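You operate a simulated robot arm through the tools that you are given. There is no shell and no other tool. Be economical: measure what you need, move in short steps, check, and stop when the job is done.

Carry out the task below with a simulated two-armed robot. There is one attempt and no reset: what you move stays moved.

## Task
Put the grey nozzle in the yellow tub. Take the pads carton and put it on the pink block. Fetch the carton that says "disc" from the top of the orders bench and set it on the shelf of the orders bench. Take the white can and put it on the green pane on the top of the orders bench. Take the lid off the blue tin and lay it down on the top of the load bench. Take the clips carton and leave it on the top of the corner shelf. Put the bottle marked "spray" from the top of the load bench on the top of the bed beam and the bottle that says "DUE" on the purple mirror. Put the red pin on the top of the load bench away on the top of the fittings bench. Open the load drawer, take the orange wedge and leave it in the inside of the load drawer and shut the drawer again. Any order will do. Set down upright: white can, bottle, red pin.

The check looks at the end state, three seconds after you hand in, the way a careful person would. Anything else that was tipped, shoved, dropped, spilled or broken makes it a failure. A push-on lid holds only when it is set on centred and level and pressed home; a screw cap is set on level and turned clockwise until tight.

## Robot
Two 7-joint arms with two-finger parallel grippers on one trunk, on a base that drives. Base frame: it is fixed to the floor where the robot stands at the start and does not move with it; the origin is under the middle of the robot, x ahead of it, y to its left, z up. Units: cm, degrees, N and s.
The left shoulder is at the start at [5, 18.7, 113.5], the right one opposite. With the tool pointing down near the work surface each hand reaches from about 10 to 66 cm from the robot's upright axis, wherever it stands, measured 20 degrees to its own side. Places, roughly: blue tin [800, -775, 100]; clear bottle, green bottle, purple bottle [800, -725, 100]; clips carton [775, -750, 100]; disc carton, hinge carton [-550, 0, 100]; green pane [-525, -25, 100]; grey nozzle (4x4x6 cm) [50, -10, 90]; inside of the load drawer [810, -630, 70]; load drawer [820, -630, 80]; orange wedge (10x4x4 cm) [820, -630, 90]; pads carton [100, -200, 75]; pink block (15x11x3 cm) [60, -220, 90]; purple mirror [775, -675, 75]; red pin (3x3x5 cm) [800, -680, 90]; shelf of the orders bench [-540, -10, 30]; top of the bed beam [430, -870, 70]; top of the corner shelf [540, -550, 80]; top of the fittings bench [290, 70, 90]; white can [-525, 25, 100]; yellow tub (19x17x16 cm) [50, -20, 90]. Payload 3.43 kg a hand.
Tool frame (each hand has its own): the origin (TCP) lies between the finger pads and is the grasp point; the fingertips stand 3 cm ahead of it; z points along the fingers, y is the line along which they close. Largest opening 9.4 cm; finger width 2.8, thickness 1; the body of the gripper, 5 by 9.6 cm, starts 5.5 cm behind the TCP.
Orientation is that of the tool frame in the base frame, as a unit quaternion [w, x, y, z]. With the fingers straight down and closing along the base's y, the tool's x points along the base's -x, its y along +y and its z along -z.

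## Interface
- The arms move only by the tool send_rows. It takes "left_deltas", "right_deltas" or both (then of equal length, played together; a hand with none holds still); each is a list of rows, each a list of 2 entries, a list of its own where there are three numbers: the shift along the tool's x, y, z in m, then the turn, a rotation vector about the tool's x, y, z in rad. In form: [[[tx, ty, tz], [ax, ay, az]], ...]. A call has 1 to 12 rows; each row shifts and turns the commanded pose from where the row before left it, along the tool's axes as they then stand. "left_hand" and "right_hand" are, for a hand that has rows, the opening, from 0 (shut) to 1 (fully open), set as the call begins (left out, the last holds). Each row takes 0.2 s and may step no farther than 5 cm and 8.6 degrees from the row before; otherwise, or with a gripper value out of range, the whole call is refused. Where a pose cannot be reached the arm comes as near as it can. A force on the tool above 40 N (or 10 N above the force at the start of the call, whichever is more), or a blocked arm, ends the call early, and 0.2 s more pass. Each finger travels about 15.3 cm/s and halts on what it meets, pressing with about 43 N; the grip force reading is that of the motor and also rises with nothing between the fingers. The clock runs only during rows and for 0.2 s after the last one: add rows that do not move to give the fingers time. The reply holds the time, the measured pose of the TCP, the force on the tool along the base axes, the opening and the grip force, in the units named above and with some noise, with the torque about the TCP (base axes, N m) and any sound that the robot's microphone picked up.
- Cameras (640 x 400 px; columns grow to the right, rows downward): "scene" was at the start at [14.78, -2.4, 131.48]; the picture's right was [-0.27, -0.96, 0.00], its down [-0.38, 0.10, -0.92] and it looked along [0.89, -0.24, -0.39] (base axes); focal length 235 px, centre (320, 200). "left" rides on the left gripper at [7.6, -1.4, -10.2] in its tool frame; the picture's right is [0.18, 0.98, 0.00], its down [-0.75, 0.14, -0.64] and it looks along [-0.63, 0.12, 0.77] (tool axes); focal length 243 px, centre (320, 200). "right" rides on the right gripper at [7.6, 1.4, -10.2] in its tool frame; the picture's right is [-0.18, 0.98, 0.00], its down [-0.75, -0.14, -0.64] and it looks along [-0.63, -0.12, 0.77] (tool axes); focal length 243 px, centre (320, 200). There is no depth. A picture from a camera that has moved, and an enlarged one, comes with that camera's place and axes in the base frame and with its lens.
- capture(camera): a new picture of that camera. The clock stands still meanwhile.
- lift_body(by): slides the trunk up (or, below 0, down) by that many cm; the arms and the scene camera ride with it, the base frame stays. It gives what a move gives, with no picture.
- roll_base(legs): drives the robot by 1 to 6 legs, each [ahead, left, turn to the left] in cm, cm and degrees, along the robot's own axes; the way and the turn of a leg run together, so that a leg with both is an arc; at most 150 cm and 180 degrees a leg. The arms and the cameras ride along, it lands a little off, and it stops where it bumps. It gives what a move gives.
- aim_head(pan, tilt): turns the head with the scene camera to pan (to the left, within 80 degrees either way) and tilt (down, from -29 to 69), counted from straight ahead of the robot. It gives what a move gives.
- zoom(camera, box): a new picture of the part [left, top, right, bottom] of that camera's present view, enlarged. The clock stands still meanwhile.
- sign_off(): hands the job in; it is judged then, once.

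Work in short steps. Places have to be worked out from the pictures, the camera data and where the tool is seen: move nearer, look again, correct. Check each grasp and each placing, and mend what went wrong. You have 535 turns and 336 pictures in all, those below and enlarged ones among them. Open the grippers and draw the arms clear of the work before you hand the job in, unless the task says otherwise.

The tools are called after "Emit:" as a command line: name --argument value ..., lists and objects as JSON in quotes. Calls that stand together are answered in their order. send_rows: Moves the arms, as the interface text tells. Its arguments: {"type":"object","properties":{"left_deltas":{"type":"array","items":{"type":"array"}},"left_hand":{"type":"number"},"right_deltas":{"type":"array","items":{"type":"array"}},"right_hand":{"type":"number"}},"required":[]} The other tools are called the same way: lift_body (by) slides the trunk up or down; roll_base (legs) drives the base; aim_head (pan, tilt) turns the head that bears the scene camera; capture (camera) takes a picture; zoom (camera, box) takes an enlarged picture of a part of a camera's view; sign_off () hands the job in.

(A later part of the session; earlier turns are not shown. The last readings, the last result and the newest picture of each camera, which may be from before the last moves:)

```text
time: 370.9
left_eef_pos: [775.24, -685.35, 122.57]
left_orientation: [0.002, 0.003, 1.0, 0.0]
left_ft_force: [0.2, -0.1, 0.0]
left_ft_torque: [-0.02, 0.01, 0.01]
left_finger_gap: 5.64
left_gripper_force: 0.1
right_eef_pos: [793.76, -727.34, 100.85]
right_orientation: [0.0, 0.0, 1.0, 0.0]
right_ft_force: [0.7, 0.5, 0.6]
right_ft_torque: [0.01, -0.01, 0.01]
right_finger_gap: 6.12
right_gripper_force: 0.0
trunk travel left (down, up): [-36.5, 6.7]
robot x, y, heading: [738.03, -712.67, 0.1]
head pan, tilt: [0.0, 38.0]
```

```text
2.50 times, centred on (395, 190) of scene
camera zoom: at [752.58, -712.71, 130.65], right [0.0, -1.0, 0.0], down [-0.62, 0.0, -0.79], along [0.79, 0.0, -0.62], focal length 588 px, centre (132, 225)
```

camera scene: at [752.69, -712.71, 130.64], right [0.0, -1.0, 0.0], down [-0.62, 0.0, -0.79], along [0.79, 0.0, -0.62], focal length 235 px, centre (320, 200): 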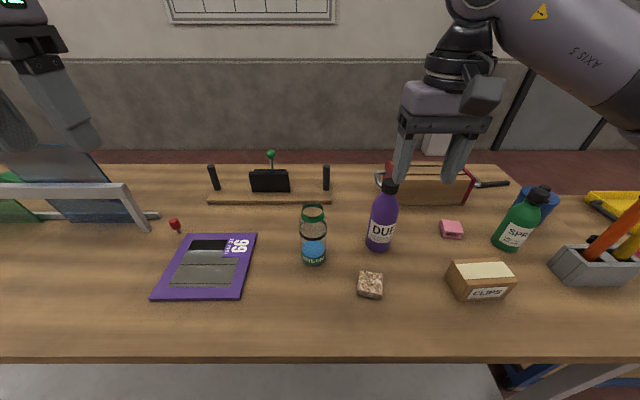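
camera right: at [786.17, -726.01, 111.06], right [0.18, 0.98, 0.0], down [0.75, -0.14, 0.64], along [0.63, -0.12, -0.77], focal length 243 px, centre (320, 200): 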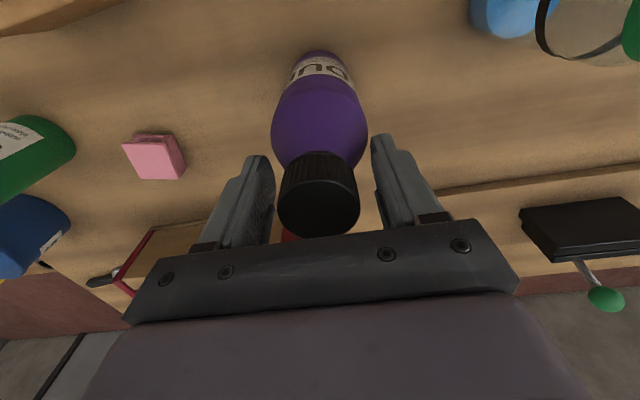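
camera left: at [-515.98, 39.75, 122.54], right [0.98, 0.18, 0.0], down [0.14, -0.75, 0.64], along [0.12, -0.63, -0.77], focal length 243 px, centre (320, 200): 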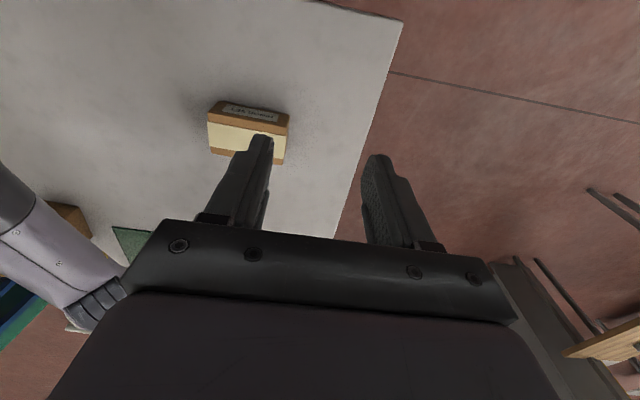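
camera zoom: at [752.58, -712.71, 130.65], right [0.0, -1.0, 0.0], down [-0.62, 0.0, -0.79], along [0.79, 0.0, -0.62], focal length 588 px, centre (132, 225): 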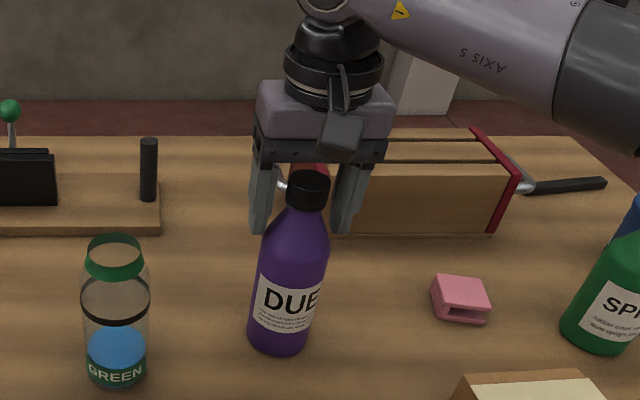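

Fine-tune 6 mm forward, close, and lift slightly.

Emit:
send_rows --right_deltas '[[[-0.006, 0, 0.003], [0, 0, 0]], [[0, 0, 0], [0, 0, 0]]]'

Emit:
send_rows --right_deltas '[[[0, 0, 0], [0, 0, 0]], [[0, 0, 0], [0, 0, 0]], [[0, 0, 0], [0, 0, 0]]]' --right_hand 0

Emit:
send_rows --right_deltas '[[[0, 0, -0.01], [0, 0, 0]], [[0, 0, -0.03], [0, 0, 0]], [[0, 0, 0], [0, 0, 0]]]'

Emit:
zoom --camera "scene" --box '[310, 110, 480, 270]'

```text
time: 371.5
left_eef_pos: [775.19, -685.35, 122.6]
left_orientation: [0.001, 0.003, 1.0, -0.001]
left_ft_force: [0.6, -0.9, 0.3]
left_ft_torque: [0.0, -0.01, 0.02]
left_finger_gap: 5.64
left_gripper_force: 0.1
right_eef_pos: [794.39, -727.48, 100.68]
right_orientation: [0.0, 0.0, 1.0, -0.001]
right_ft_force: [-0.1, -0.6, -0.5]
right_ft_torque: [0.03, 0.0, 0.03]
right_finger_gap: 6.11
right_gripper_force: 0.0
trunk travel left (down, up): [-36.5, 6.7]
robot x, y, heading: [737.89, -712.88, -0.2]
head pan, tilt: [0.0, 38.0]
```

```text
time: 372.3
left_eef_pos: [775.26, -685.38, 122.64]
left_orientation: [0.002, 0.003, 1.0, 0.0]
left_ft_force: [0.0, 0.5, -0.2]
left_ft_torque: [0.01, -0.07, 0.02]
left_finger_gap: 5.65
left_gripper_force: 0.0
right_eef_pos: [794.45, -727.46, 100.81]
right_orientation: [0.001, -0.001, 1.0, -0.001]
right_ft_force: [1.7, 1.9, 7.0]
right_ft_torque: [0.08, -0.05, 0.0]
right_finger_gap: 5.37
right_gripper_force: 43.3
trunk travel left (down, up): [-36.5, 6.7]
robot x, y, heading: [738.36, -712.99, -0.1]
head pan, tilt: [0.0, 38.0]
```

```text
time: 373.1
left_eef_pos: [775.16, -685.46, 122.59]
left_orientation: [0.002, 0.003, 1.0, 0.0]
left_ft_force: [0.1, -1.2, -0.9]
left_ft_torque: [-0.02, 0.0, -0.01]
left_finger_gap: 5.63
left_gripper_force: 0.1
right_eef_pos: [794.53, -727.46, 104.59]
right_orientation: [-0.001, 0.0, 1.0, 0.0]
right_ft_force: [0.4, 0.4, 0.1]
right_ft_torque: [0.01, -0.01, -0.01]
right_finger_gap: 0.01
right_gripper_force: 33.3
trunk travel left (down, up): [-36.5, 6.7]
robot x, y, heading: [738.32, -712.45, 0.3]
head pan, tilt: [0.0, 38.0]
```

```text
2.50 times, centred on (395, 190) of scene
camera zoom: at [752.59, -712.72, 130.65], right [0.0, -1.0, 0.0], down [-0.62, 0.0, -0.79], along [0.79, 0.0, -0.62], focal length 588 px, centre (132, 225)
```

zoom: 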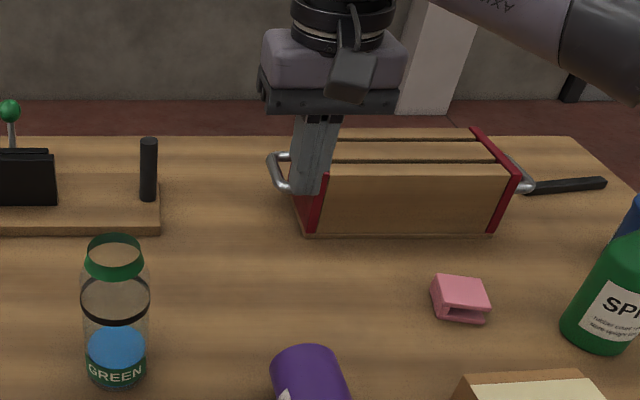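

The fingers caught the shoulder and the bottle slipped and tipped over. Let me see where it lies.

Emit:
send_rows --right_deltas '[[[0, 0, -0.04], [0, 0, 0]], [[0, 0, -0.04], [0, 0, 0]], [[0, 0, -0.03], [0, 0, 0]]]' --right_hand 0.9

Emit:
capture --camera "scene"

Emit:
capture --camera "right"

```text
time: 373.9
left_eef_pos: [775.26, -685.33, 122.51]
left_orientation: [0.001, 0.002, 1.0, 0.0]
left_ft_force: [0.5, -0.6, -0.2]
left_ft_torque: [0.04, 0.01, -0.01]
left_finger_gap: 5.62
left_gripper_force: 0.0
right_eef_pos: [794.51, -727.69, 115.68]
right_orientation: [0.0, 0.0, 1.0, 0.0]
right_ft_force: [-0.4, 1.4, 0.6]
right_ft_torque: [-0.01, 0.03, 0.01]
right_finger_gap: 8.46
right_gripper_force: 0.1
trunk travel left (down, up): [-36.5, 6.7]
robot x, y, heading: [737.99, -712.79, 0.2]
head pan, tilt: [0.0, 38.0]
```

```text
220 pictures are left
camera scene: at [752.55, -712.69, 130.66], right [0.0, -1.0, 0.0], down [-0.62, 0.0, -0.79], along [0.79, 0.0, -0.62], focal length 235 px, centre (320, 200)
```

scene: 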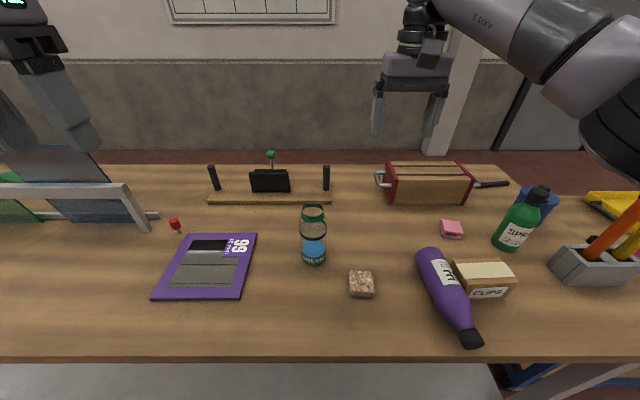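

```text
219 pictures are left
camera right: at [786.85, -726.28, 125.98], right [0.18, 0.98, 0.0], down [0.75, -0.14, 0.64], along [0.63, -0.12, -0.77], focal length 243 px, centre (320, 200)
```

right: 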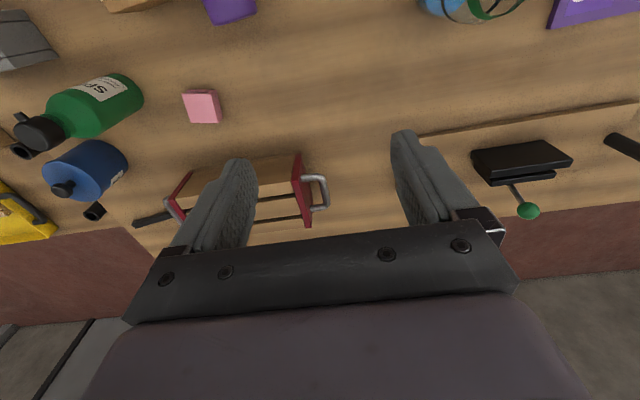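

The DUE bottle lies along x against the CLIPS carton, cap toward me at ≈ (771, -738.6), base ≈ (788, -738). I'll back up, pitch the right hand ~70°, grip the cap from the front, lift, and swing it upright.

Emit:
roll_base --legs '[[-36, 0, 0], [0, -10.5, 0]]'

Emit:
send_rows --right_deltas '[[[0, 0, 0], [0, -0.1357, 0]], [[0, 0, 0], [0, -0.1357, 0]], [[0, 0, 0], [0, -0.1357, 0]], [[0, 0, 0], [0, -0.1357, 0]], [[0, 0, 0], [0, -0.1357, 0]], [[0, 0, 0], [0, -0.1357, 0]], [[0, 0, 0], [0, -0.1357, 0]], [[0, 0, 0], [0, -0.1357, 0]], [[0, 0, 0], [0, -0.1357, 0]]]' --right_hand 0.8

Emit:
capture --camera "scene"

Emit:
capture --camera "right"

```text
time: 377.0
left_eef_pos: [738.57, -695.9, 122.63]
left_orientation: [0.002, 0.002, 1.0, 0.001]
left_ft_force: [-0.5, -0.3, 0.4]
left_ft_torque: [0.01, 0.0, -0.02]
left_finger_gap: 5.63
left_gripper_force: 0.0
right_eef_pos: [757.84, -738.29, 115.75]
right_orientation: [0.0, 0.0, 1.0, 0.0]
right_ft_force: [0.3, -0.1, -0.3]
right_ft_torque: [0.03, 0.01, -0.01]
right_finger_gap: 8.46
right_gripper_force: 0.1
trunk travel left (down, up): [-36.5, 6.7]
robot x, y, heading: [701.16, -722.95, -0.1]
head pan, tilt: [0.0, 38.0]
```

```text
time: 379.0
left_eef_pos: [738.61, -695.84, 122.5]
left_orientation: [0.002, 0.002, 1.0, -0.001]
left_ft_force: [-0.2, 0.1, 0.0]
left_ft_torque: [-0.03, 0.04, 0.01]
left_finger_gap: 5.61
left_gripper_force: 0.0
right_eef_pos: [757.74, -738.27, 115.75]
right_orientation: [0.575, 0.0, 0.818, 0.0]
right_ft_force: [-0.6, 0.6, 0.6]
right_ft_torque: [0.05, 0.0, -0.02]
right_finger_gap: 7.49
right_gripper_force: 0.1
trunk travel left (down, up): [-36.5, 6.7]
robot x, y, heading: [701.46, -723.25, 0.0]
head pan, tilt: [0.0, 38.0]
```

```text
218 pictures are left
camera scene: at [715.9, -723.12, 130.66], right [0.0, -1.0, 0.0], down [-0.62, 0.0, -0.79], along [0.79, 0.0, -0.62], focal length 235 px, centre (320, 200)
```

scene: 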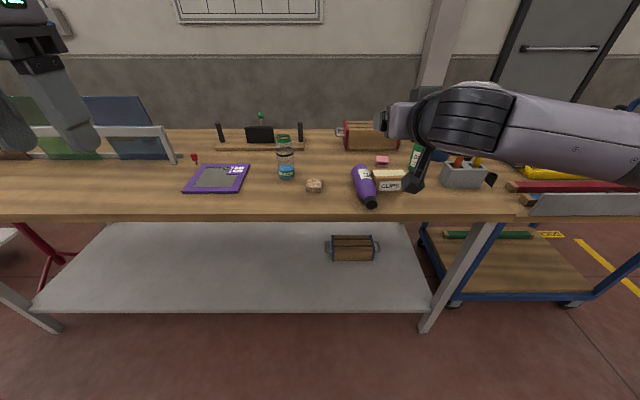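

```text
217 pictures are left
camera right: at [745.51, -736.77, 112.02], right [0.06, 0.98, 0.17], down [-0.35, -0.14, 0.93], along [0.94, -0.12, 0.33], focal length 243 px, centre (320, 200)
```

right: 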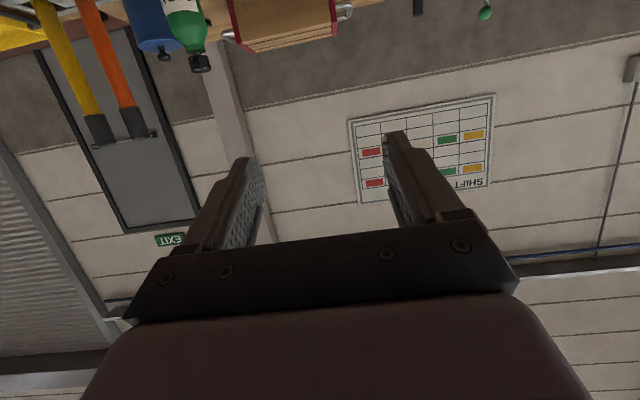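

Pitched to 70°. Lower the trunk 25 cm (hand is in front of the bench edge), then view.

Emit:
lift_body --by -25

Emit:
capture --camera "right"

Emit:
capture --camera "scene"

```text
time: 381.6
left_eef_pos: [738.53, -695.86, 97.61]
left_orientation: [0.002, 0.003, 1.0, 0.001]
left_ft_force: [0.3, -0.2, 0.0]
left_ft_torque: [-0.02, 0.0, -0.02]
left_finger_gap: 5.65
left_gripper_force: 0.0
right_eef_pos: [757.75, -738.21, 90.71]
right_orientation: [0.574, -0.001, 0.819, 0.001]
right_ft_force: [-0.3, 0.8, -0.2]
right_ft_torque: [-0.03, 0.01, -0.01]
right_finger_gap: 7.51
right_gripper_force: 0.0
trunk travel left (down, up): [-11.5, 31.7]
robot x, y, heading: [701.11, -723.13, -0.1]
head pan, tilt: [0.0, 38.0]
```

```text
216 pictures are left
camera right: at [745.51, -736.78, 87.02], right [0.06, 0.98, 0.17], down [-0.35, -0.14, 0.93], along [0.94, -0.12, 0.33], focal length 243 px, centre (320, 200)
```

right: 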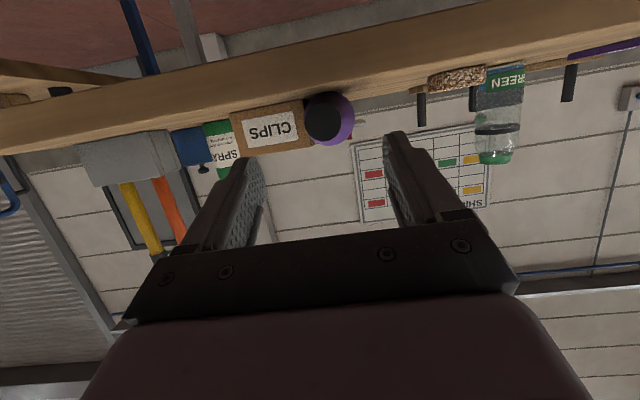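

```text
215 pictures are left
camera scene: at [715.89, -723.11, 105.66], right [0.0, -1.0, 0.0], down [-0.62, 0.0, -0.79], along [0.79, 0.0, -0.62], focal length 235 px, centre (320, 200)
```

scene: 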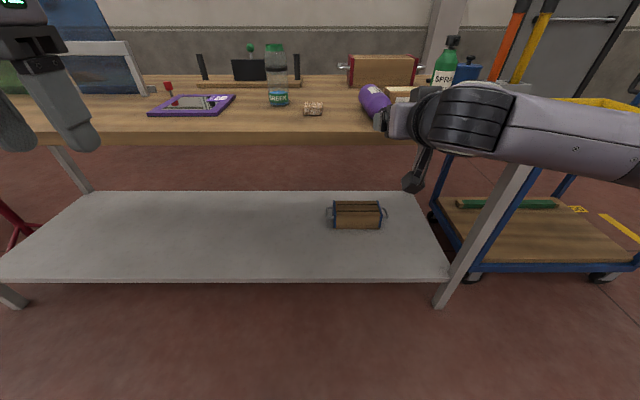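

The cap faces the camera at (769, -738.1, 87.4). Advance to straddle the cap.

Emit:
send_rows --right_deltas '[[[-0.0042, 0.0003, 0.0312], [0, 0, 0]], [[-0.0042, 0.0003, 0.0312], [0, 0, 0]], [[-0.0042, 0.0003, 0.0312], [0, 0, 0]], [[-0.0042, 0.0003, 0.0312], [0, 0, 0]], [[0, 0, 0], [0, 0, 0]]]' --right_hand 0.7

Emit:
capture --camera "right"

Emit:
zoom --camera "scene" --box '[300, 60, 500, 200]'

```text
time: 382.8
left_eef_pos: [738.52, -695.81, 97.74]
left_orientation: [0.002, 0.003, 1.0, 0.0]
left_ft_force: [-0.1, -0.1, -0.3]
left_ft_torque: [0.04, -0.02, -0.01]
left_finger_gap: 5.64
left_gripper_force: 0.0
right_eef_pos: [770.24, -737.82, 87.91]
right_orientation: [0.574, 0.0, 0.819, 0.0]
right_ft_force: [-0.6, 0.4, -0.6]
right_ft_torque: [0.0, -0.03, -0.02]
right_finger_gap: 6.59
right_gripper_force: 0.0
trunk travel left (down, up): [-11.5, 31.7]
robot x, y, heading: [701.52, -722.9, -0.4]
head pan, tilt: [0.0, 38.0]
```

```text
214 pictures are left
camera right: at [758.1, -736.45, 84.15], right [0.06, 0.98, 0.17], down [-0.35, -0.14, 0.93], along [0.94, -0.12, 0.33], focal length 243 px, centre (320, 200)
```

right: 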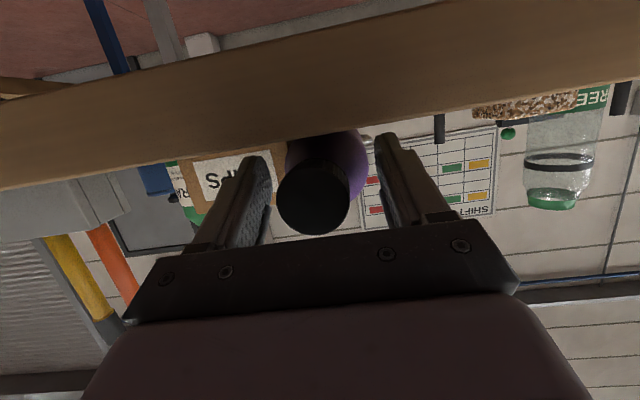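

```text
2.86 times, centred on (400, 130) of scene
camera zoom: at [715.9, -723.11, 105.65], right [0.0, -1.0, 0.0], down [-0.62, 0.0, -0.79], along [0.79, 0.0, -0.62], focal length 672 px, centre (91, 400)
```

zoom: 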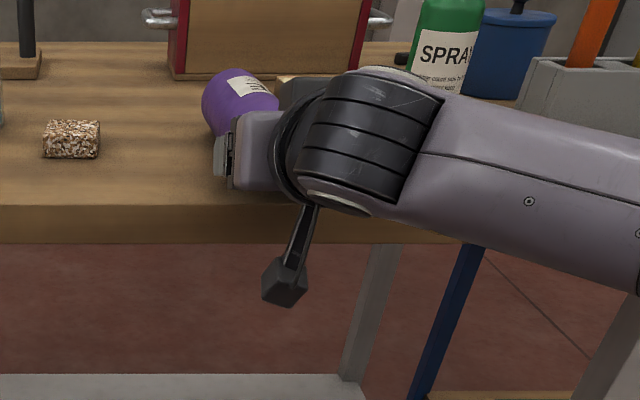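

The pads must stay on the cap only (the shoulder starts right below it), so I'll back off 1 cm, then close.

Emit:
send_rows --right_deltas '[[[0.0034, -0.002, -0.0094], [0, 0, 0]], [[0, 0, 0], [0, 0, 0]]]'

Emit:
send_rows --right_deltas '[[[0, 0, 0], [0, 0, 0]], [[0, 0, 0], [0, 0, 0]], [[0, 0, 0], [0, 0, 0]]]' --right_hand 0

Emit:
capture --camera "right"

```text
time: 383.4
left_eef_pos: [738.66, -695.83, 97.56]
left_orientation: [0.001, 0.003, 1.0, -0.001]
left_ft_force: [0.3, 0.7, 0.1]
left_ft_torque: [0.0, -0.01, 0.03]
left_finger_gap: 5.65
left_gripper_force: 0.1
right_eef_pos: [769.18, -738.19, 87.96]
right_orientation: [0.573, 0.0, 0.819, 0.0]
right_ft_force: [-0.9, -0.3, -0.3]
right_ft_torque: [-0.01, -0.01, -0.02]
right_finger_gap: 6.59
right_gripper_force: 0.1
trunk travel left (down, up): [-11.5, 31.7]
robot x, y, heading: [701.29, -723.04, 0.0]
head pan, tilt: [0.0, 38.0]
```

```text
time: 384.2
left_eef_pos: [738.66, -695.83, 97.71]
left_orientation: [0.002, 0.003, 1.0, 0.0]
left_ft_force: [-0.5, 0.4, -0.7]
left_ft_torque: [-0.01, -0.02, -0.05]
left_finger_gap: 5.64
left_gripper_force: 0.0
right_eef_pos: [769.17, -738.19, 88.09]
right_orientation: [0.574, -0.001, 0.819, 0.0]
right_ft_force: [-0.2, 3.3, 1.4]
right_ft_torque: [0.04, -0.3, 0.39]
right_finger_gap: 3.41
right_gripper_force: 42.9
trunk travel left (down, up): [-11.5, 31.7]
robot x, y, heading: [701.88, -722.92, 0.1]
head pan, tilt: [0.0, 38.0]
```

```text
212 pictures are left
camera right: at [756.91, -736.71, 84.32], right [0.06, 0.98, 0.17], down [-0.35, -0.14, 0.93], along [0.94, -0.12, 0.33], focal length 243 px, centre (320, 200)
```

right: 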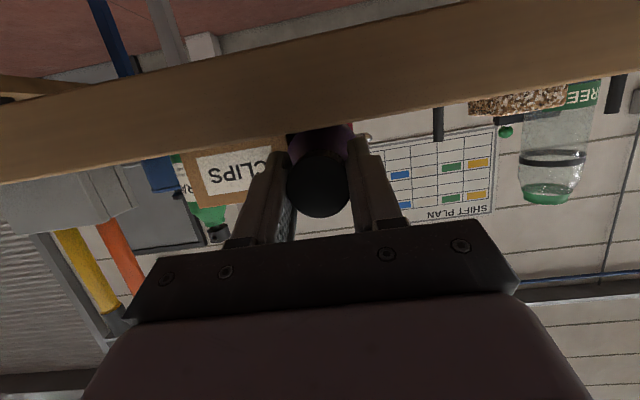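

Cap gripped at 3.4 cm. Lift by the trunk 4 cm first and check.

Emit:
lift_body --by 5

Emit:
capture --camera "scene"

Emit:
capture --camera "right"

```text
time: 385.1
left_eef_pos: [738.58, -695.83, 102.6]
left_orientation: [0.002, 0.003, 1.0, 0.0]
left_ft_force: [-0.1, -0.5, -0.6]
left_ft_torque: [0.06, -0.02, -0.01]
left_finger_gap: 5.62
left_gripper_force: 0.1
right_eef_pos: [769.24, -738.26, 92.88]
right_orientation: [0.573, 0.001, 0.82, -0.001]
right_ft_force: [-0.1, 0.9, -4.3]
right_ft_torque: [-0.02, 0.45, 0.01]
right_finger_gap: 3.38
right_gripper_force: 43.0
trunk travel left (down, up): [-16.5, 26.7]
robot x, y, heading: [701.31, -723.08, -0.1]
head pan, tilt: [0.0, 38.0]
```

```text
211 pictures are left
camera scene: at [715.95, -723.12, 110.64], right [0.0, -1.0, 0.0], down [-0.62, 0.0, -0.79], along [0.79, 0.0, -0.62], focal length 235 px, centre (320, 200)
```

scene: 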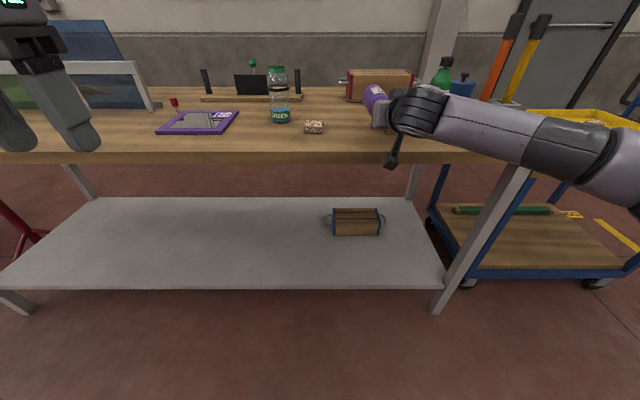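

```text
210 pictures are left
camera right: at [756.97, -736.79, 89.18], right [0.06, 0.98, 0.17], down [-0.34, -0.14, 0.93], along [0.94, -0.12, 0.33], focal length 243 px, centre (320, 200)
```

right: 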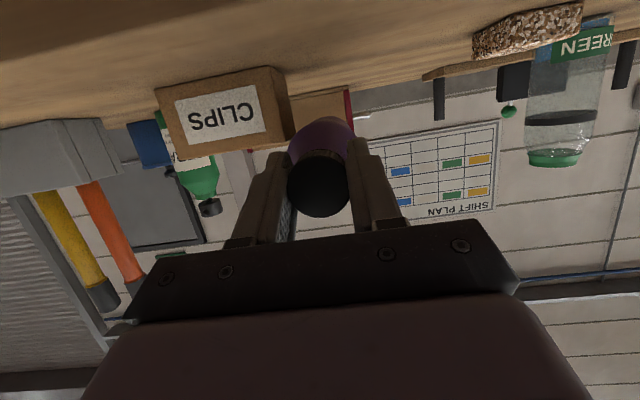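

The bottle is held rigidly. Raise 21 cm more, draw the hand back, then rotate it so the bottle hangs upright.

Emit:
lift_body --by 21

Emit:
send_rows --right_deltas '[[[0.0137, 0, -0.0376], [0, 0, 0]], [[0.0137, 0, -0.0376], [0, 0, 0]], [[0.0137, 0, -0.0376], [0, 0, 0]], [[0.0137, 0, -0.0376], [0, 0, 0]], [[0.0068, 0, -0.0188], [0, 0, 0]]]'

Emit:
send_rows --right_deltas '[[[0, 0, 0], [0, 0.12, 0]], [[0, 0, 0], [0, 0.12, 0]], [[0, 0, 0], [0, 0.12, 0]], [[0, 0, 0], [0, 0.12, 0]], [[0, 0, 0], [0, 0.12, 0]], [[0, 0, 0], [0, 0.12, 0]], [[0, 0, 0], [0, 0.12, 0]], [[0, 0, 0], [0, 0.12, 0]], [[0, 0, 0], [0, 0.12, 0]], [[0, 0, 0], [0, 0.12, 0]]]'

Emit:
capture --camera "scene"

Emit:
capture --camera "left"

```text
time: 387.3
left_eef_pos: [738.55, -695.81, 123.43]
left_orientation: [0.002, 0.002, 1.0, 0.0]
left_ft_force: [0.1, -0.3, 0.6]
left_ft_torque: [0.0, -0.03, 0.0]
left_finger_gap: 5.62
left_gripper_force: 0.1
right_eef_pos: [769.25, -738.18, 113.85]
right_orientation: [0.573, 0.0, 0.82, 0.0]
right_ft_force: [-0.5, 0.4, -4.0]
right_ft_torque: [0.02, 0.41, 0.01]
right_finger_gap: 3.37
right_gripper_force: 43.2
trunk travel left (down, up): [-37.5, 5.7]
robot x, y, heading: [701.44, -723.05, -0.3]
head pan, tilt: [0.0, 38.0]
```

```text
time: 388.5
left_eef_pos: [738.52, -695.67, 123.45]
left_orientation: [0.002, 0.003, 1.0, 0.0]
left_ft_force: [0.1, -0.5, 1.1]
left_ft_torque: [-0.03, 0.04, 0.02]
left_finger_gap: 5.65
left_gripper_force: 0.0
right_eef_pos: [750.93, -738.07, 113.84]
right_orientation: [0.573, 0.0, 0.82, 0.0]
right_ft_force: [-0.1, 0.0, -3.3]
right_ft_torque: [-0.01, 0.43, 0.0]
right_finger_gap: 3.29
right_gripper_force: 42.6
trunk travel left (down, up): [-37.5, 5.7]
robot x, y, heading: [701.54, -723.17, -0.3]
head pan, tilt: [0.0, 38.0]
```

```text
time: 390.7
left_eef_pos: [738.68, -695.76, 123.55]
left_orientation: [0.002, 0.003, 1.0, 0.0]
left_ft_force: [0.6, 0.1, -0.5]
left_ft_torque: [0.01, 0.02, 0.0]
left_finger_gap: 5.66
left_gripper_force: 0.2
right_eef_pos: [751.28, -738.07, 113.96]
right_orientation: [0.01, 0.0, 1.0, 0.0]
right_ft_force: [1.0, -0.5, -3.8]
right_ft_torque: [-0.02, 0.15, 0.03]
right_finger_gap: 3.29
right_gripper_force: 42.6
trunk travel left (down, up): [-37.5, 5.7]
robot x, y, heading: [701.42, -723.3, 0.0]
head pan, tilt: [0.0, 38.0]
```

```text
209 pictures are left
camera scene: at [715.95, -723.1, 131.65], right [0.0, -1.0, 0.0], down [-0.62, 0.0, -0.79], along [0.79, 0.0, -0.62], focal length 235 px, centre (320, 200)
```

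scene: 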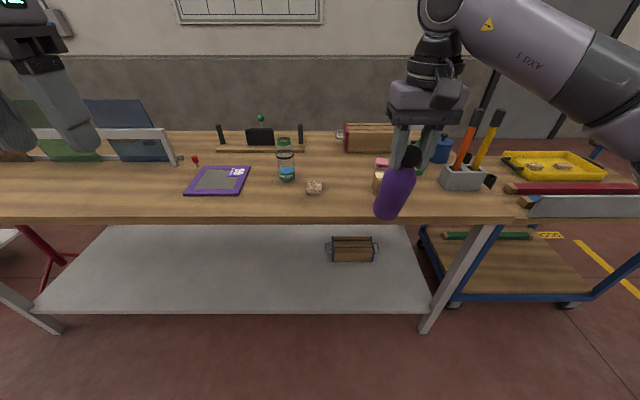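

```text
208 pictures are left
camera left: at [731.05, -697.07, 133.81], right [-0.18, 0.98, 0.0], down [0.75, 0.14, 0.64], along [0.63, 0.12, -0.76], focal length 243 px, centre (320, 200)
```

left: 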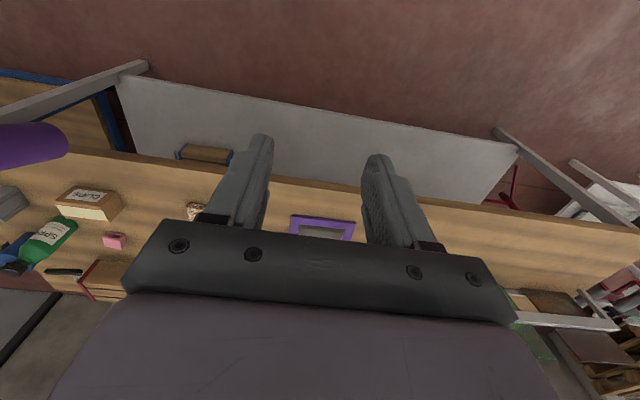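

Tool points down and the bottle is still ~22° off vertical (base forward). Rotate another 22°.

Emit:
send_rows --right_deltas '[[[0, 0, 0], [0, 0.13, 0]], [[0, 0, 0], [0, 0.13, 0]], [[0, 0, 0], [0, 0.13, 0]], [[0, 0, 0], [0, 0, 0]]]'

Emit:
zoom --camera "scene" --box '[300, 80, 500, 240]'

```text
time: 391.7
left_eef_pos: [738.64, -695.86, 123.59]
left_orientation: [0.002, 0.003, 1.0, 0.001]
left_ft_force: [0.3, -0.9, 0.3]
left_ft_torque: [0.01, -0.01, -0.03]
left_finger_gap: 5.63
left_gripper_force: 0.0
right_eef_pos: [751.31, -738.3, 113.94]
right_orientation: [-0.184, 0.0, 0.983, 0.0]
right_ft_force: [0.1, -0.2, -4.4]
right_ft_torque: [-0.02, -0.03, 0.0]
right_finger_gap: 3.3
right_gripper_force: 43.0
trunk travel left (down, up): [-37.5, 5.7]
robot x, y, heading: [701.46, -723.14, -0.3]
head pan, tilt: [0.0, 38.0]
```

```text
2.50 times, centred on (400, 160) of scene
camera zoom: at [715.93, -723.15, 131.65], right [0.0, -1.0, 0.0], down [-0.62, 0.0, -0.79], along [0.79, 0.0, -0.62], focal length 588 px, centre (120, 300)
```

zoom: 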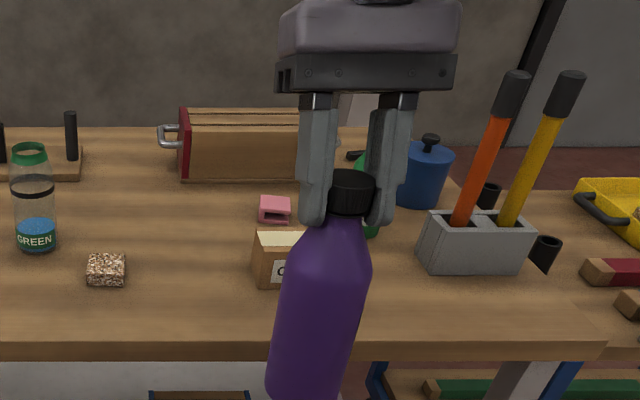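

Torque is now ≈ 0, so the bottle hangs vertical. Move the base left, then forward so the bottle is above the mirror.

Emit:
roll_base --legs '[[0, 50.3, 0.1], [33, 0, 0]]'

Emit:
capture --camera "scene"

Emit:
capture --camera "right"

```text
time: 396.5
left_eef_pos: [772.29, -645.77, 123.56]
left_orientation: [0.002, 0.005, 1.0, 0.0]
left_ft_force: [-0.2, 0.1, -0.1]
left_ft_torque: [0.03, 0.0, -0.01]
left_finger_gap: 5.65
left_gripper_force: 0.0
right_eef_pos: [784.68, -688.28, 113.93]
right_orientation: [-0.184, 0.003, 0.983, 0.001]
right_ft_force: [0.4, 0.5, -4.2]
right_ft_torque: [0.01, 0.01, 0.02]
right_finger_gap: 3.28
right_gripper_force: 43.1
trunk travel left (down, up): [-37.5, 5.7]
robot x, y, heading: [735.23, -672.84, -0.0]
head pan, tilt: [0.0, 38.0]
```

```text
206 pictures are left
camera scene: at [749.41, -673.0, 131.64], right [-0.01, -1.0, 0.0], down [-0.62, 0.0, -0.79], along [0.79, 0.0, -0.62], focal length 235 px, centre (320, 200)
```

scene: 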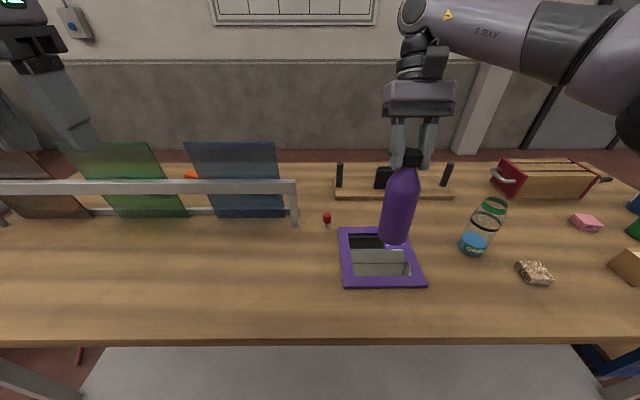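

```text
205 pictures are left
camera right: at [781.22, -686.78, 126.23], right [0.18, 0.98, -0.07], down [0.93, -0.15, 0.33], along [0.31, -0.12, -0.94], focal length 243 px, centre (320, 200)
```

right: 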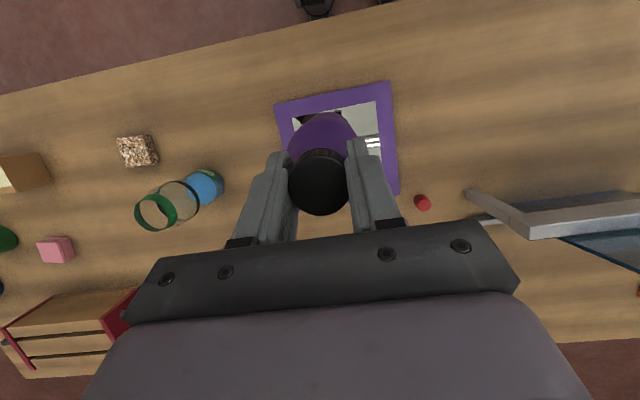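

The bottle is nearly over the mirror centre (786, -687.4). Small shift then lower 8 cm.

Emit:
send_rows --right_deltas '[[[-0.0149, 0.009, -0.0058], [0, 0, 0]], [[-0.0072, 0, 0.0186], [0, 0, 0]], [[-0.0072, 0, 0.0186], [0, 0, 0]], [[-0.0072, 0, 0.0186], [0, 0, 0]], [[-0.0054, 0, 0.014], [0, 0, 0]], [[0, 0, 0], [0, 0, 0]]]'

Emit:
zoom --camera "scene" --box '[300, 130, 480, 310]'

Emit:
capture --camera "left"

```text
time: 397.9
left_eef_pos: [772.22, -645.88, 123.66]
left_orientation: [0.001, 0.005, 1.0, -0.001]
left_ft_force: [0.1, 1.1, 0.8]
left_ft_torque: [-0.01, 0.02, -0.02]
left_finger_gap: 5.63
left_gripper_force: 0.0
right_eef_pos: [786.21, -687.46, 106.67]
right_orientation: [-0.183, 0.003, 0.983, 0.001]
right_ft_force: [0.1, 0.4, -4.2]
right_ft_torque: [-0.02, -0.04, -0.01]
right_finger_gap: 3.29
right_gripper_force: 42.3
trunk travel left (down, up): [-37.5, 5.7]
robot x, y, heading: [734.87, -673.14, -0.4]
head pan, tilt: [0.0, 38.0]
```

```text
2.22 times, centred on (390, 220) of scene
camera zoom: at [749.35, -673.0, 131.65], right [-0.01, -1.0, 0.0], down [-0.62, 0.0, -0.79], along [0.79, 0.0, -0.62], focal length 523 px, centre (164, 156)
```

zoom: 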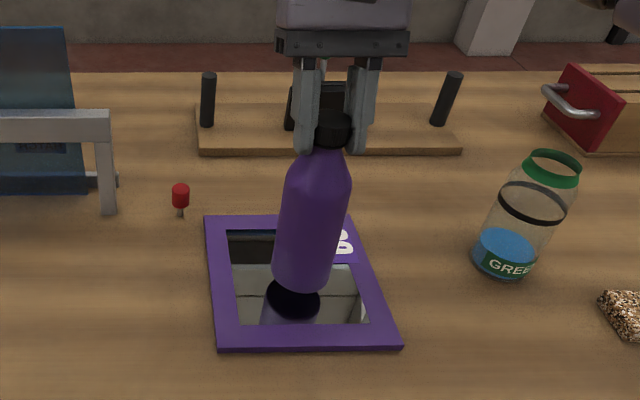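

```text
203 pictures are left
camera left: at [764.56, -647.04, 133.83], right [-0.17, 0.98, 0.0], down [0.75, 0.13, 0.64], along [0.63, 0.11, -0.76], focal length 243 px, centre (320, 200)
```

left: 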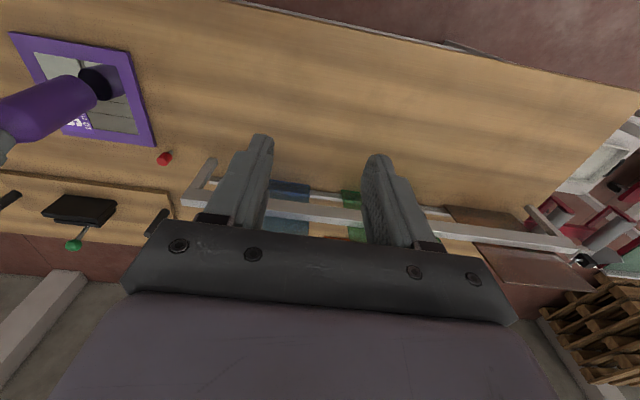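

The reflection shows ~2 cm left. Lower gradually to contact.

Emit:
send_rows --right_deltas '[[[-0.0036, 0, 0.0093], [0, 0, 0]], [[-0.0018, 0, 0.0047], [0, 0, 0]], [[0, 0, 0], [0, 0, 0]]]'

Emit:
zoom --camera "scene" --box '[330, 180, 450, 300]'

```text
time: 398.7
left_eef_pos: [772.2, -645.78, 123.63]
left_orientation: [0.002, 0.004, 1.0, 0.0]
left_ft_force: [0.4, -0.3, -0.3]
left_ft_torque: [-0.01, -0.03, -0.02]
left_finger_gap: 5.61
left_gripper_force: 0.1
right_eef_pos: [786.13, -687.39, 105.07]
right_orientation: [-0.184, 0.003, 0.983, 0.001]
right_ft_force: [0.3, -0.4, -4.0]
right_ft_torque: [-0.01, -0.07, 0.04]
right_finger_gap: 3.3
right_gripper_force: 43.2
trunk travel left (down, up): [-37.5, 5.7]
robot x, y, heading: [734.48, -672.65, -0.4]
head pan, tilt: [0.0, 38.0]
```

```text
3.33 times, centred on (390, 240) of scene
camera zoom: at [749.36, -673.0, 131.65], right [-0.01, -1.0, 0.0], down [-0.62, 0.0, -0.79], along [0.79, 0.0, -0.62], focal length 784 px, centre (87, 67)
```

zoom: 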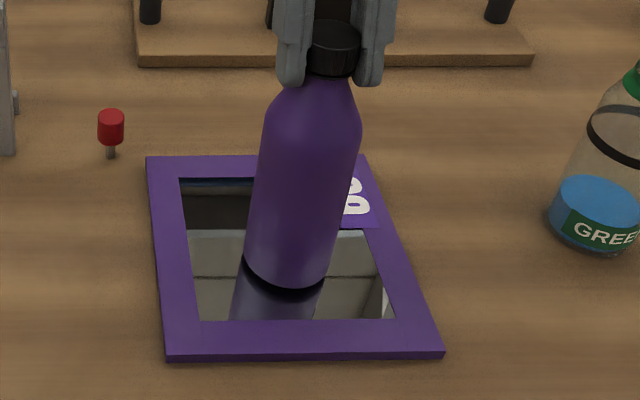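

Emit:
send_rows --right_deltas '[[[-0.0014, 0, 0.0037], [0, 0, 0]], [[0, 0, 0], [0, 0, 0]]]'

Emit:
send_rows --right_deltas '[[[-0.0011, 0, 0.0028], [0, 0, 0]], [[0, 0, 0], [0, 0, 0]]]'

Emit:
zoom --camera "scene" --box '[330, 180, 450, 300]'

```text
time: 399.3
left_eef_pos: [772.14, -645.77, 123.72]
left_orientation: [0.002, 0.004, 1.0, 0.0]
left_ft_force: [0.0, 0.5, 0.0]
left_ft_torque: [-0.02, 0.02, -0.02]
left_finger_gap: 5.65
left_gripper_force: 0.1
right_eef_pos: [786.07, -687.43, 105.02]
right_orientation: [-0.182, 0.003, 0.983, 0.001]
right_ft_force: [-0.4, -2.3, 5.8]
right_ft_torque: [-0.37, -0.31, -0.01]
right_finger_gap: 3.29
right_gripper_force: 42.8
trunk travel left (down, up): [-37.5, 5.7]
robot x, y, heading: [734.89, -673.09, -0.4]
head pan, tilt: [0.0, 38.0]
```

```text
time: 399.9
left_eef_pos: [771.93, -645.78, 123.83]
left_orientation: [0.003, 0.005, 1.0, 0.0]
left_ft_force: [0.3, 0.4, 0.0]
left_ft_torque: [0.02, 0.01, 0.02]
left_finger_gap: 5.65
left_gripper_force: 0.1
right_eef_pos: [786.0, -687.31, 104.84]
right_orientation: [-0.181, 0.003, 0.984, 0.001]
right_ft_force: [1.6, -2.5, 27.9]
right_ft_torque: [-0.41, -0.73, -0.02]
right_finger_gap: 3.31
right_gripper_force: 43.0
trunk travel left (down, up): [-37.5, 5.7]
robot x, y, heading: [734.93, -672.86, -0.4]
head pan, tilt: [0.0, 38.0]
```

```text
3.33 times, centred on (390, 240) of scene
camera zoom: at [749.09, -672.95, 131.72], right [-0.01, -1.0, 0.0], down [-0.61, 0.0, -0.79], along [0.79, 0.0, -0.61], focal length 784 px, centre (87, 67)
```

zoom: 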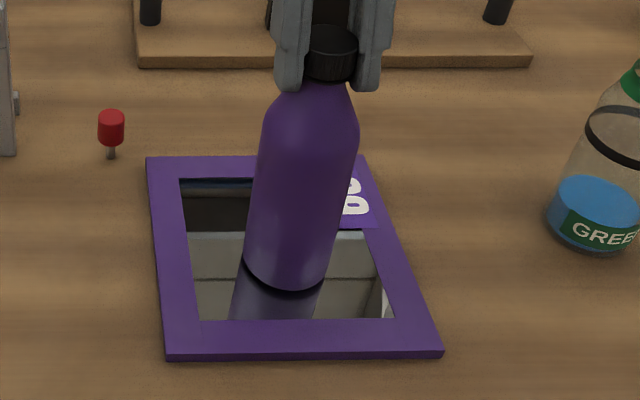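

Contact occurs on the far edge, so the bottle leans ~6°. Lift a little, rotate back 0.1 rad, and re-lower.

Emit:
send_rows --right_deltas '[[[0.0036, 0, -0.0093], [0, 0, 0]], [[0, 0, 0], [0, -0.1, 0]], [[0, 0, 0], [0, 0, 0]]]'

Emit:
send_rows --right_deltas '[[[-0.001, 0, 0.0038], [0, 0, 0]], [[-0.0005, 0, 0.0019], [0, 0, 0]], [[0, 0, 0], [0, 0, 0]]]'

```text
time: 400.7
left_eef_pos: [772.32, -645.73, 123.49]
left_orientation: [0.002, 0.005, 1.0, 0.0]
left_ft_force: [-0.8, -0.6, -0.3]
left_ft_torque: [0.0, 0.04, 0.0]
left_finger_gap: 5.65
left_gripper_force: 0.0
right_eef_pos: [786.06, -687.26, 105.21]
right_orientation: [-0.135, 0.003, 0.991, 0.0]
right_ft_force: [-0.4, -0.4, -4.0]
right_ft_torque: [-0.02, 0.04, 0.02]
right_finger_gap: 3.3
right_gripper_force: 42.7
trunk travel left (down, up): [-37.5, 5.7]
robot x, y, heading: [734.98, -673.17, -0.5]
head pan, tilt: [0.0, 38.0]
```

```text
time: 401.5
left_eef_pos: [772.09, -645.77, 123.53]
left_orientation: [0.002, 0.004, 1.0, 0.0]
left_ft_force: [-0.6, 0.6, -0.1]
left_ft_torque: [0.0, 0.0, -0.02]
left_finger_gap: 5.64
left_gripper_force: 0.0
right_eef_pos: [786.16, -687.37, 104.83]
right_orientation: [-0.133, 0.002, 0.991, 0.001]
right_ft_force: [0.0, -0.3, 0.2]
right_ft_torque: [0.05, -0.09, -0.05]
right_finger_gap: 3.28
right_gripper_force: 42.8
trunk travel left (down, up): [-37.5, 5.7]
robot x, y, heading: [734.77, -672.77, -0.1]
head pan, tilt: [0.0, 38.0]
```

Now the base rests evenly with the weight off. Open and lift away straight up.

Emit:
send_rows --right_deltas '[[[0, 0, 0], [0, 0, 0]], [[0, 0, 0], [0, 0, 0]], [[0.0053, 0, -0.0193], [0, 0, 0]], [[0.0079, 0, -0.029], [0, 0, 0]], [[0.0105, 0, -0.0386], [0, 0, 0]], [[0, 0, 0], [0, 0, 0]]]' --right_hand 0.65

Emit:
capture --camera "scene"

```text
time: 402.9
left_eef_pos: [772.17, -645.89, 123.52]
left_orientation: [0.002, 0.005, 1.0, 0.001]
left_ft_force: [-0.9, -0.3, -0.4]
left_ft_torque: [0.0, -0.01, -0.01]
left_finger_gap: 5.65
left_gripper_force: 0.0
right_eef_pos: [786.27, -687.64, 113.69]
right_orientation: [-0.134, 0.002, 0.991, 0.0]
right_ft_force: [0.1, -0.5, -0.1]
right_ft_torque: [-0.01, -0.02, -0.01]
right_finger_gap: 6.09
right_gripper_force: 0.1
trunk travel left (down, up): [-37.5, 5.7]
robot x, y, heading: [734.32, -672.94, -0.2]
head pan, tilt: [0.0, 38.0]
```

```text
200 pictures are left
camera scene: at [749.36, -673.01, 131.65], right [-0.01, -1.0, 0.0], down [-0.62, 0.0, -0.79], along [0.79, 0.0, -0.62], focal length 235 px, centre (320, 200)
```

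scene: 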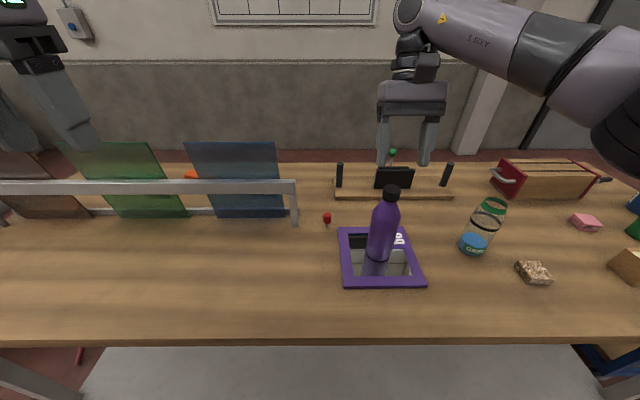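

DUE bottle stands upright on the mirror. Next: the blue tin's lid. Straighten and raise the right hand, back off a little and move right for a view.

Emit:
send_rows --right_deltas '[[[0.01, 0, -0.04], [0, -0.134, 0]], [[0.01, 0, -0.03], [0, -0.133, 0]], [[0.02, 0, -0.02], [0, 0, 0]], [[0.02, 0, 0], [0, 0, 0]]]'

Emit:
roll_base --legs '[[-20, 0, 0], [0, -84, 0]]'

Emit:
capture --camera "scene"

Emit:
capture --camera "right"

```text
time: 403.9
left_eef_pos: [772.14, -645.81, 123.65]
left_orientation: [0.001, 0.005, 1.0, 0.001]
left_ft_force: [-0.3, 0.1, -0.7]
left_ft_torque: [-0.01, -0.01, 0.05]
left_finger_gap: 5.65
left_gripper_force: 0.1
right_eef_pos: [781.73, -687.33, 122.9]
right_orientation: [-0.001, 0.004, 1.0, 0.0]
right_ft_force: [0.3, 0.3, -0.6]
right_ft_torque: [-0.01, 0.01, -0.01]
right_finger_gap: 6.09
right_gripper_force: 0.0
trunk travel left (down, up): [-37.5, 5.7]
robot x, y, heading: [734.74, -672.74, -0.4]
head pan, tilt: [0.0, 38.0]
```

```text
time: 409.5
left_eef_pos: [750.85, -729.21, 123.54]
left_orientation: [0.002, 0.016, 1.0, 0.0]
left_ft_force: [0.4, 0.1, 0.3]
left_ft_torque: [0.01, 0.0, 0.03]
left_finger_gap: 5.63
left_gripper_force: 0.1
right_eef_pos: [759.73, -770.79, 122.9]
right_orientation: [-0.001, 0.013, 1.0, 0.001]
right_ft_force: [0.4, -0.1, -0.2]
right_ft_torque: [0.01, 0.03, -0.02]
right_finger_gap: 6.09
right_gripper_force: 0.1
trunk travel left (down, up): [-37.5, 5.7]
robot x, y, heading: [713.53, -755.38, -1.5]
head pan, tilt: [0.0, 38.0]
```

```text
199 pictures are left
camera scene: at [727.55, -755.84, 131.66], right [-0.03, -1.0, 0.0], down [-0.62, 0.02, -0.79], along [0.79, -0.02, -0.62], focal length 235 px, centre (320, 200)
```

scene: 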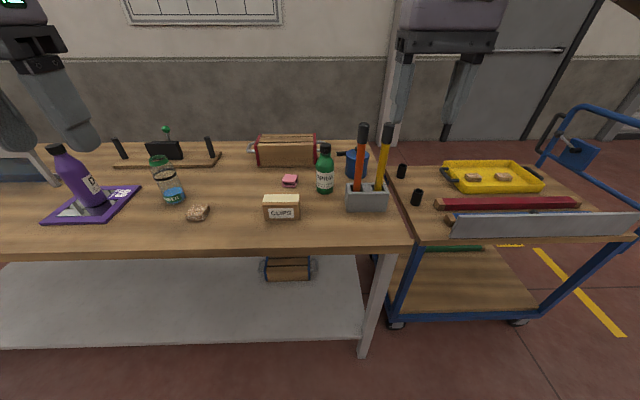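

```text
198 pictures are left
camera right: at [752.15, -769.19, 133.1], right [0.21, 0.98, 0.0], down [0.75, -0.16, 0.64], along [0.63, -0.13, -0.77], focal length 243 px, centre (320, 200)
```

right: 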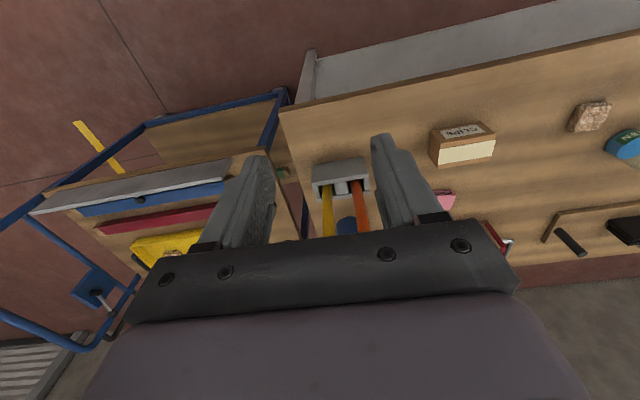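

Emit:
zoom --camera "scene" --box '[290, 110, 430, 220]'

```text
3.64 times, centred on (360, 165) of scene
camera zoom: at [727.55, -755.84, 131.66], right [-0.03, -1.0, 0.0], down [-0.62, 0.02, -0.79], along [0.79, -0.02, -0.62], focal length 856 px, centre (174, 327)
```

zoom: 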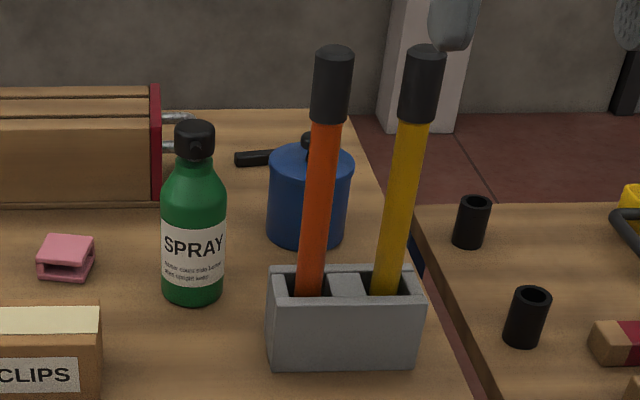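

The tin sits behind the tool holder, so I'll clear SPRAY and CLIPS first. I'll take CLIPS with the right hand from above: shift so the right hand is over it.

Emit:
roll_base --legs '[[9, 25, 1.5]]'

Emit:
capture --camera "right"

```text
time: 411.4
left_eef_pos: [759.47, -702.93, 123.59]
left_orientation: [0.003, 0.002, 1.0, 0.001]
left_ft_force: [0.3, 0.1, 0.1]
left_ft_torque: [0.02, 0.01, -0.01]
left_finger_gap: 5.64
left_gripper_force: 0.1
right_eef_pos: [769.4, -744.48, 122.95]
right_orientation: [-0.001, -0.001, 1.0, 0.0]
right_ft_force: [1.0, 1.6, 0.0]
right_ft_torque: [-0.04, 0.0, 0.0]
right_finger_gap: 6.07
right_gripper_force: 0.1
trunk travel left (down, up): [-37.5, 5.7]
robot x, y, heading: [722.05, -730.53, 0.2]
head pan, tilt: [0.0, 38.0]
```

```text
196 pictures are left
camera right: at [761.78, -742.93, 133.1], right [0.18, 0.98, 0.0], down [0.76, -0.14, 0.64], along [0.63, -0.12, -0.77], focal length 243 px, centre (320, 200)
```

right: 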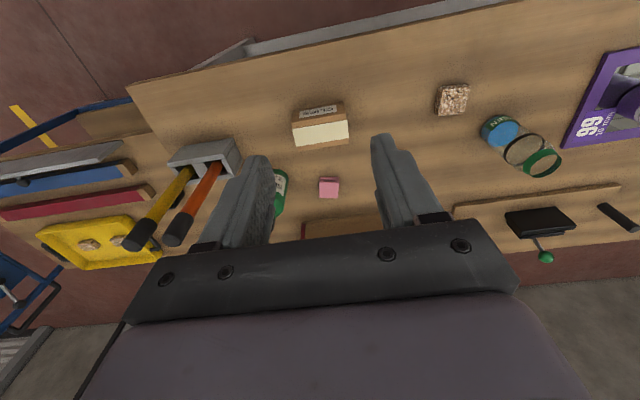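

Emit:
zoom --camera "right" --box '[260, 80, 380, 170]'

```text
4.44 times, centred on (320, 125) of right
camera zoom: at [761.78, -742.93, 133.1], right [0.18, 0.98, 0.0], down [0.76, -0.14, 0.64], along [0.63, -0.12, -0.77], focal length 1078 px, centre (320, 533)
```

zoom: 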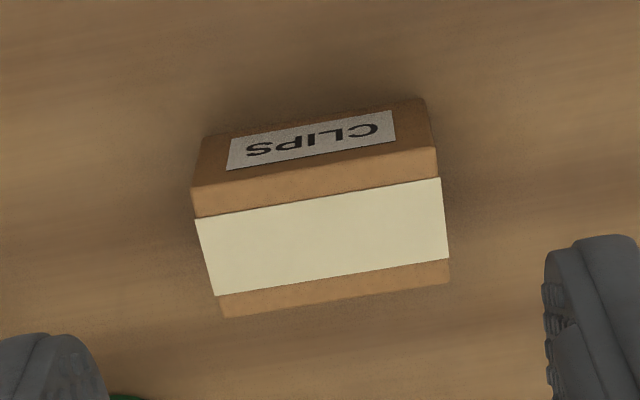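

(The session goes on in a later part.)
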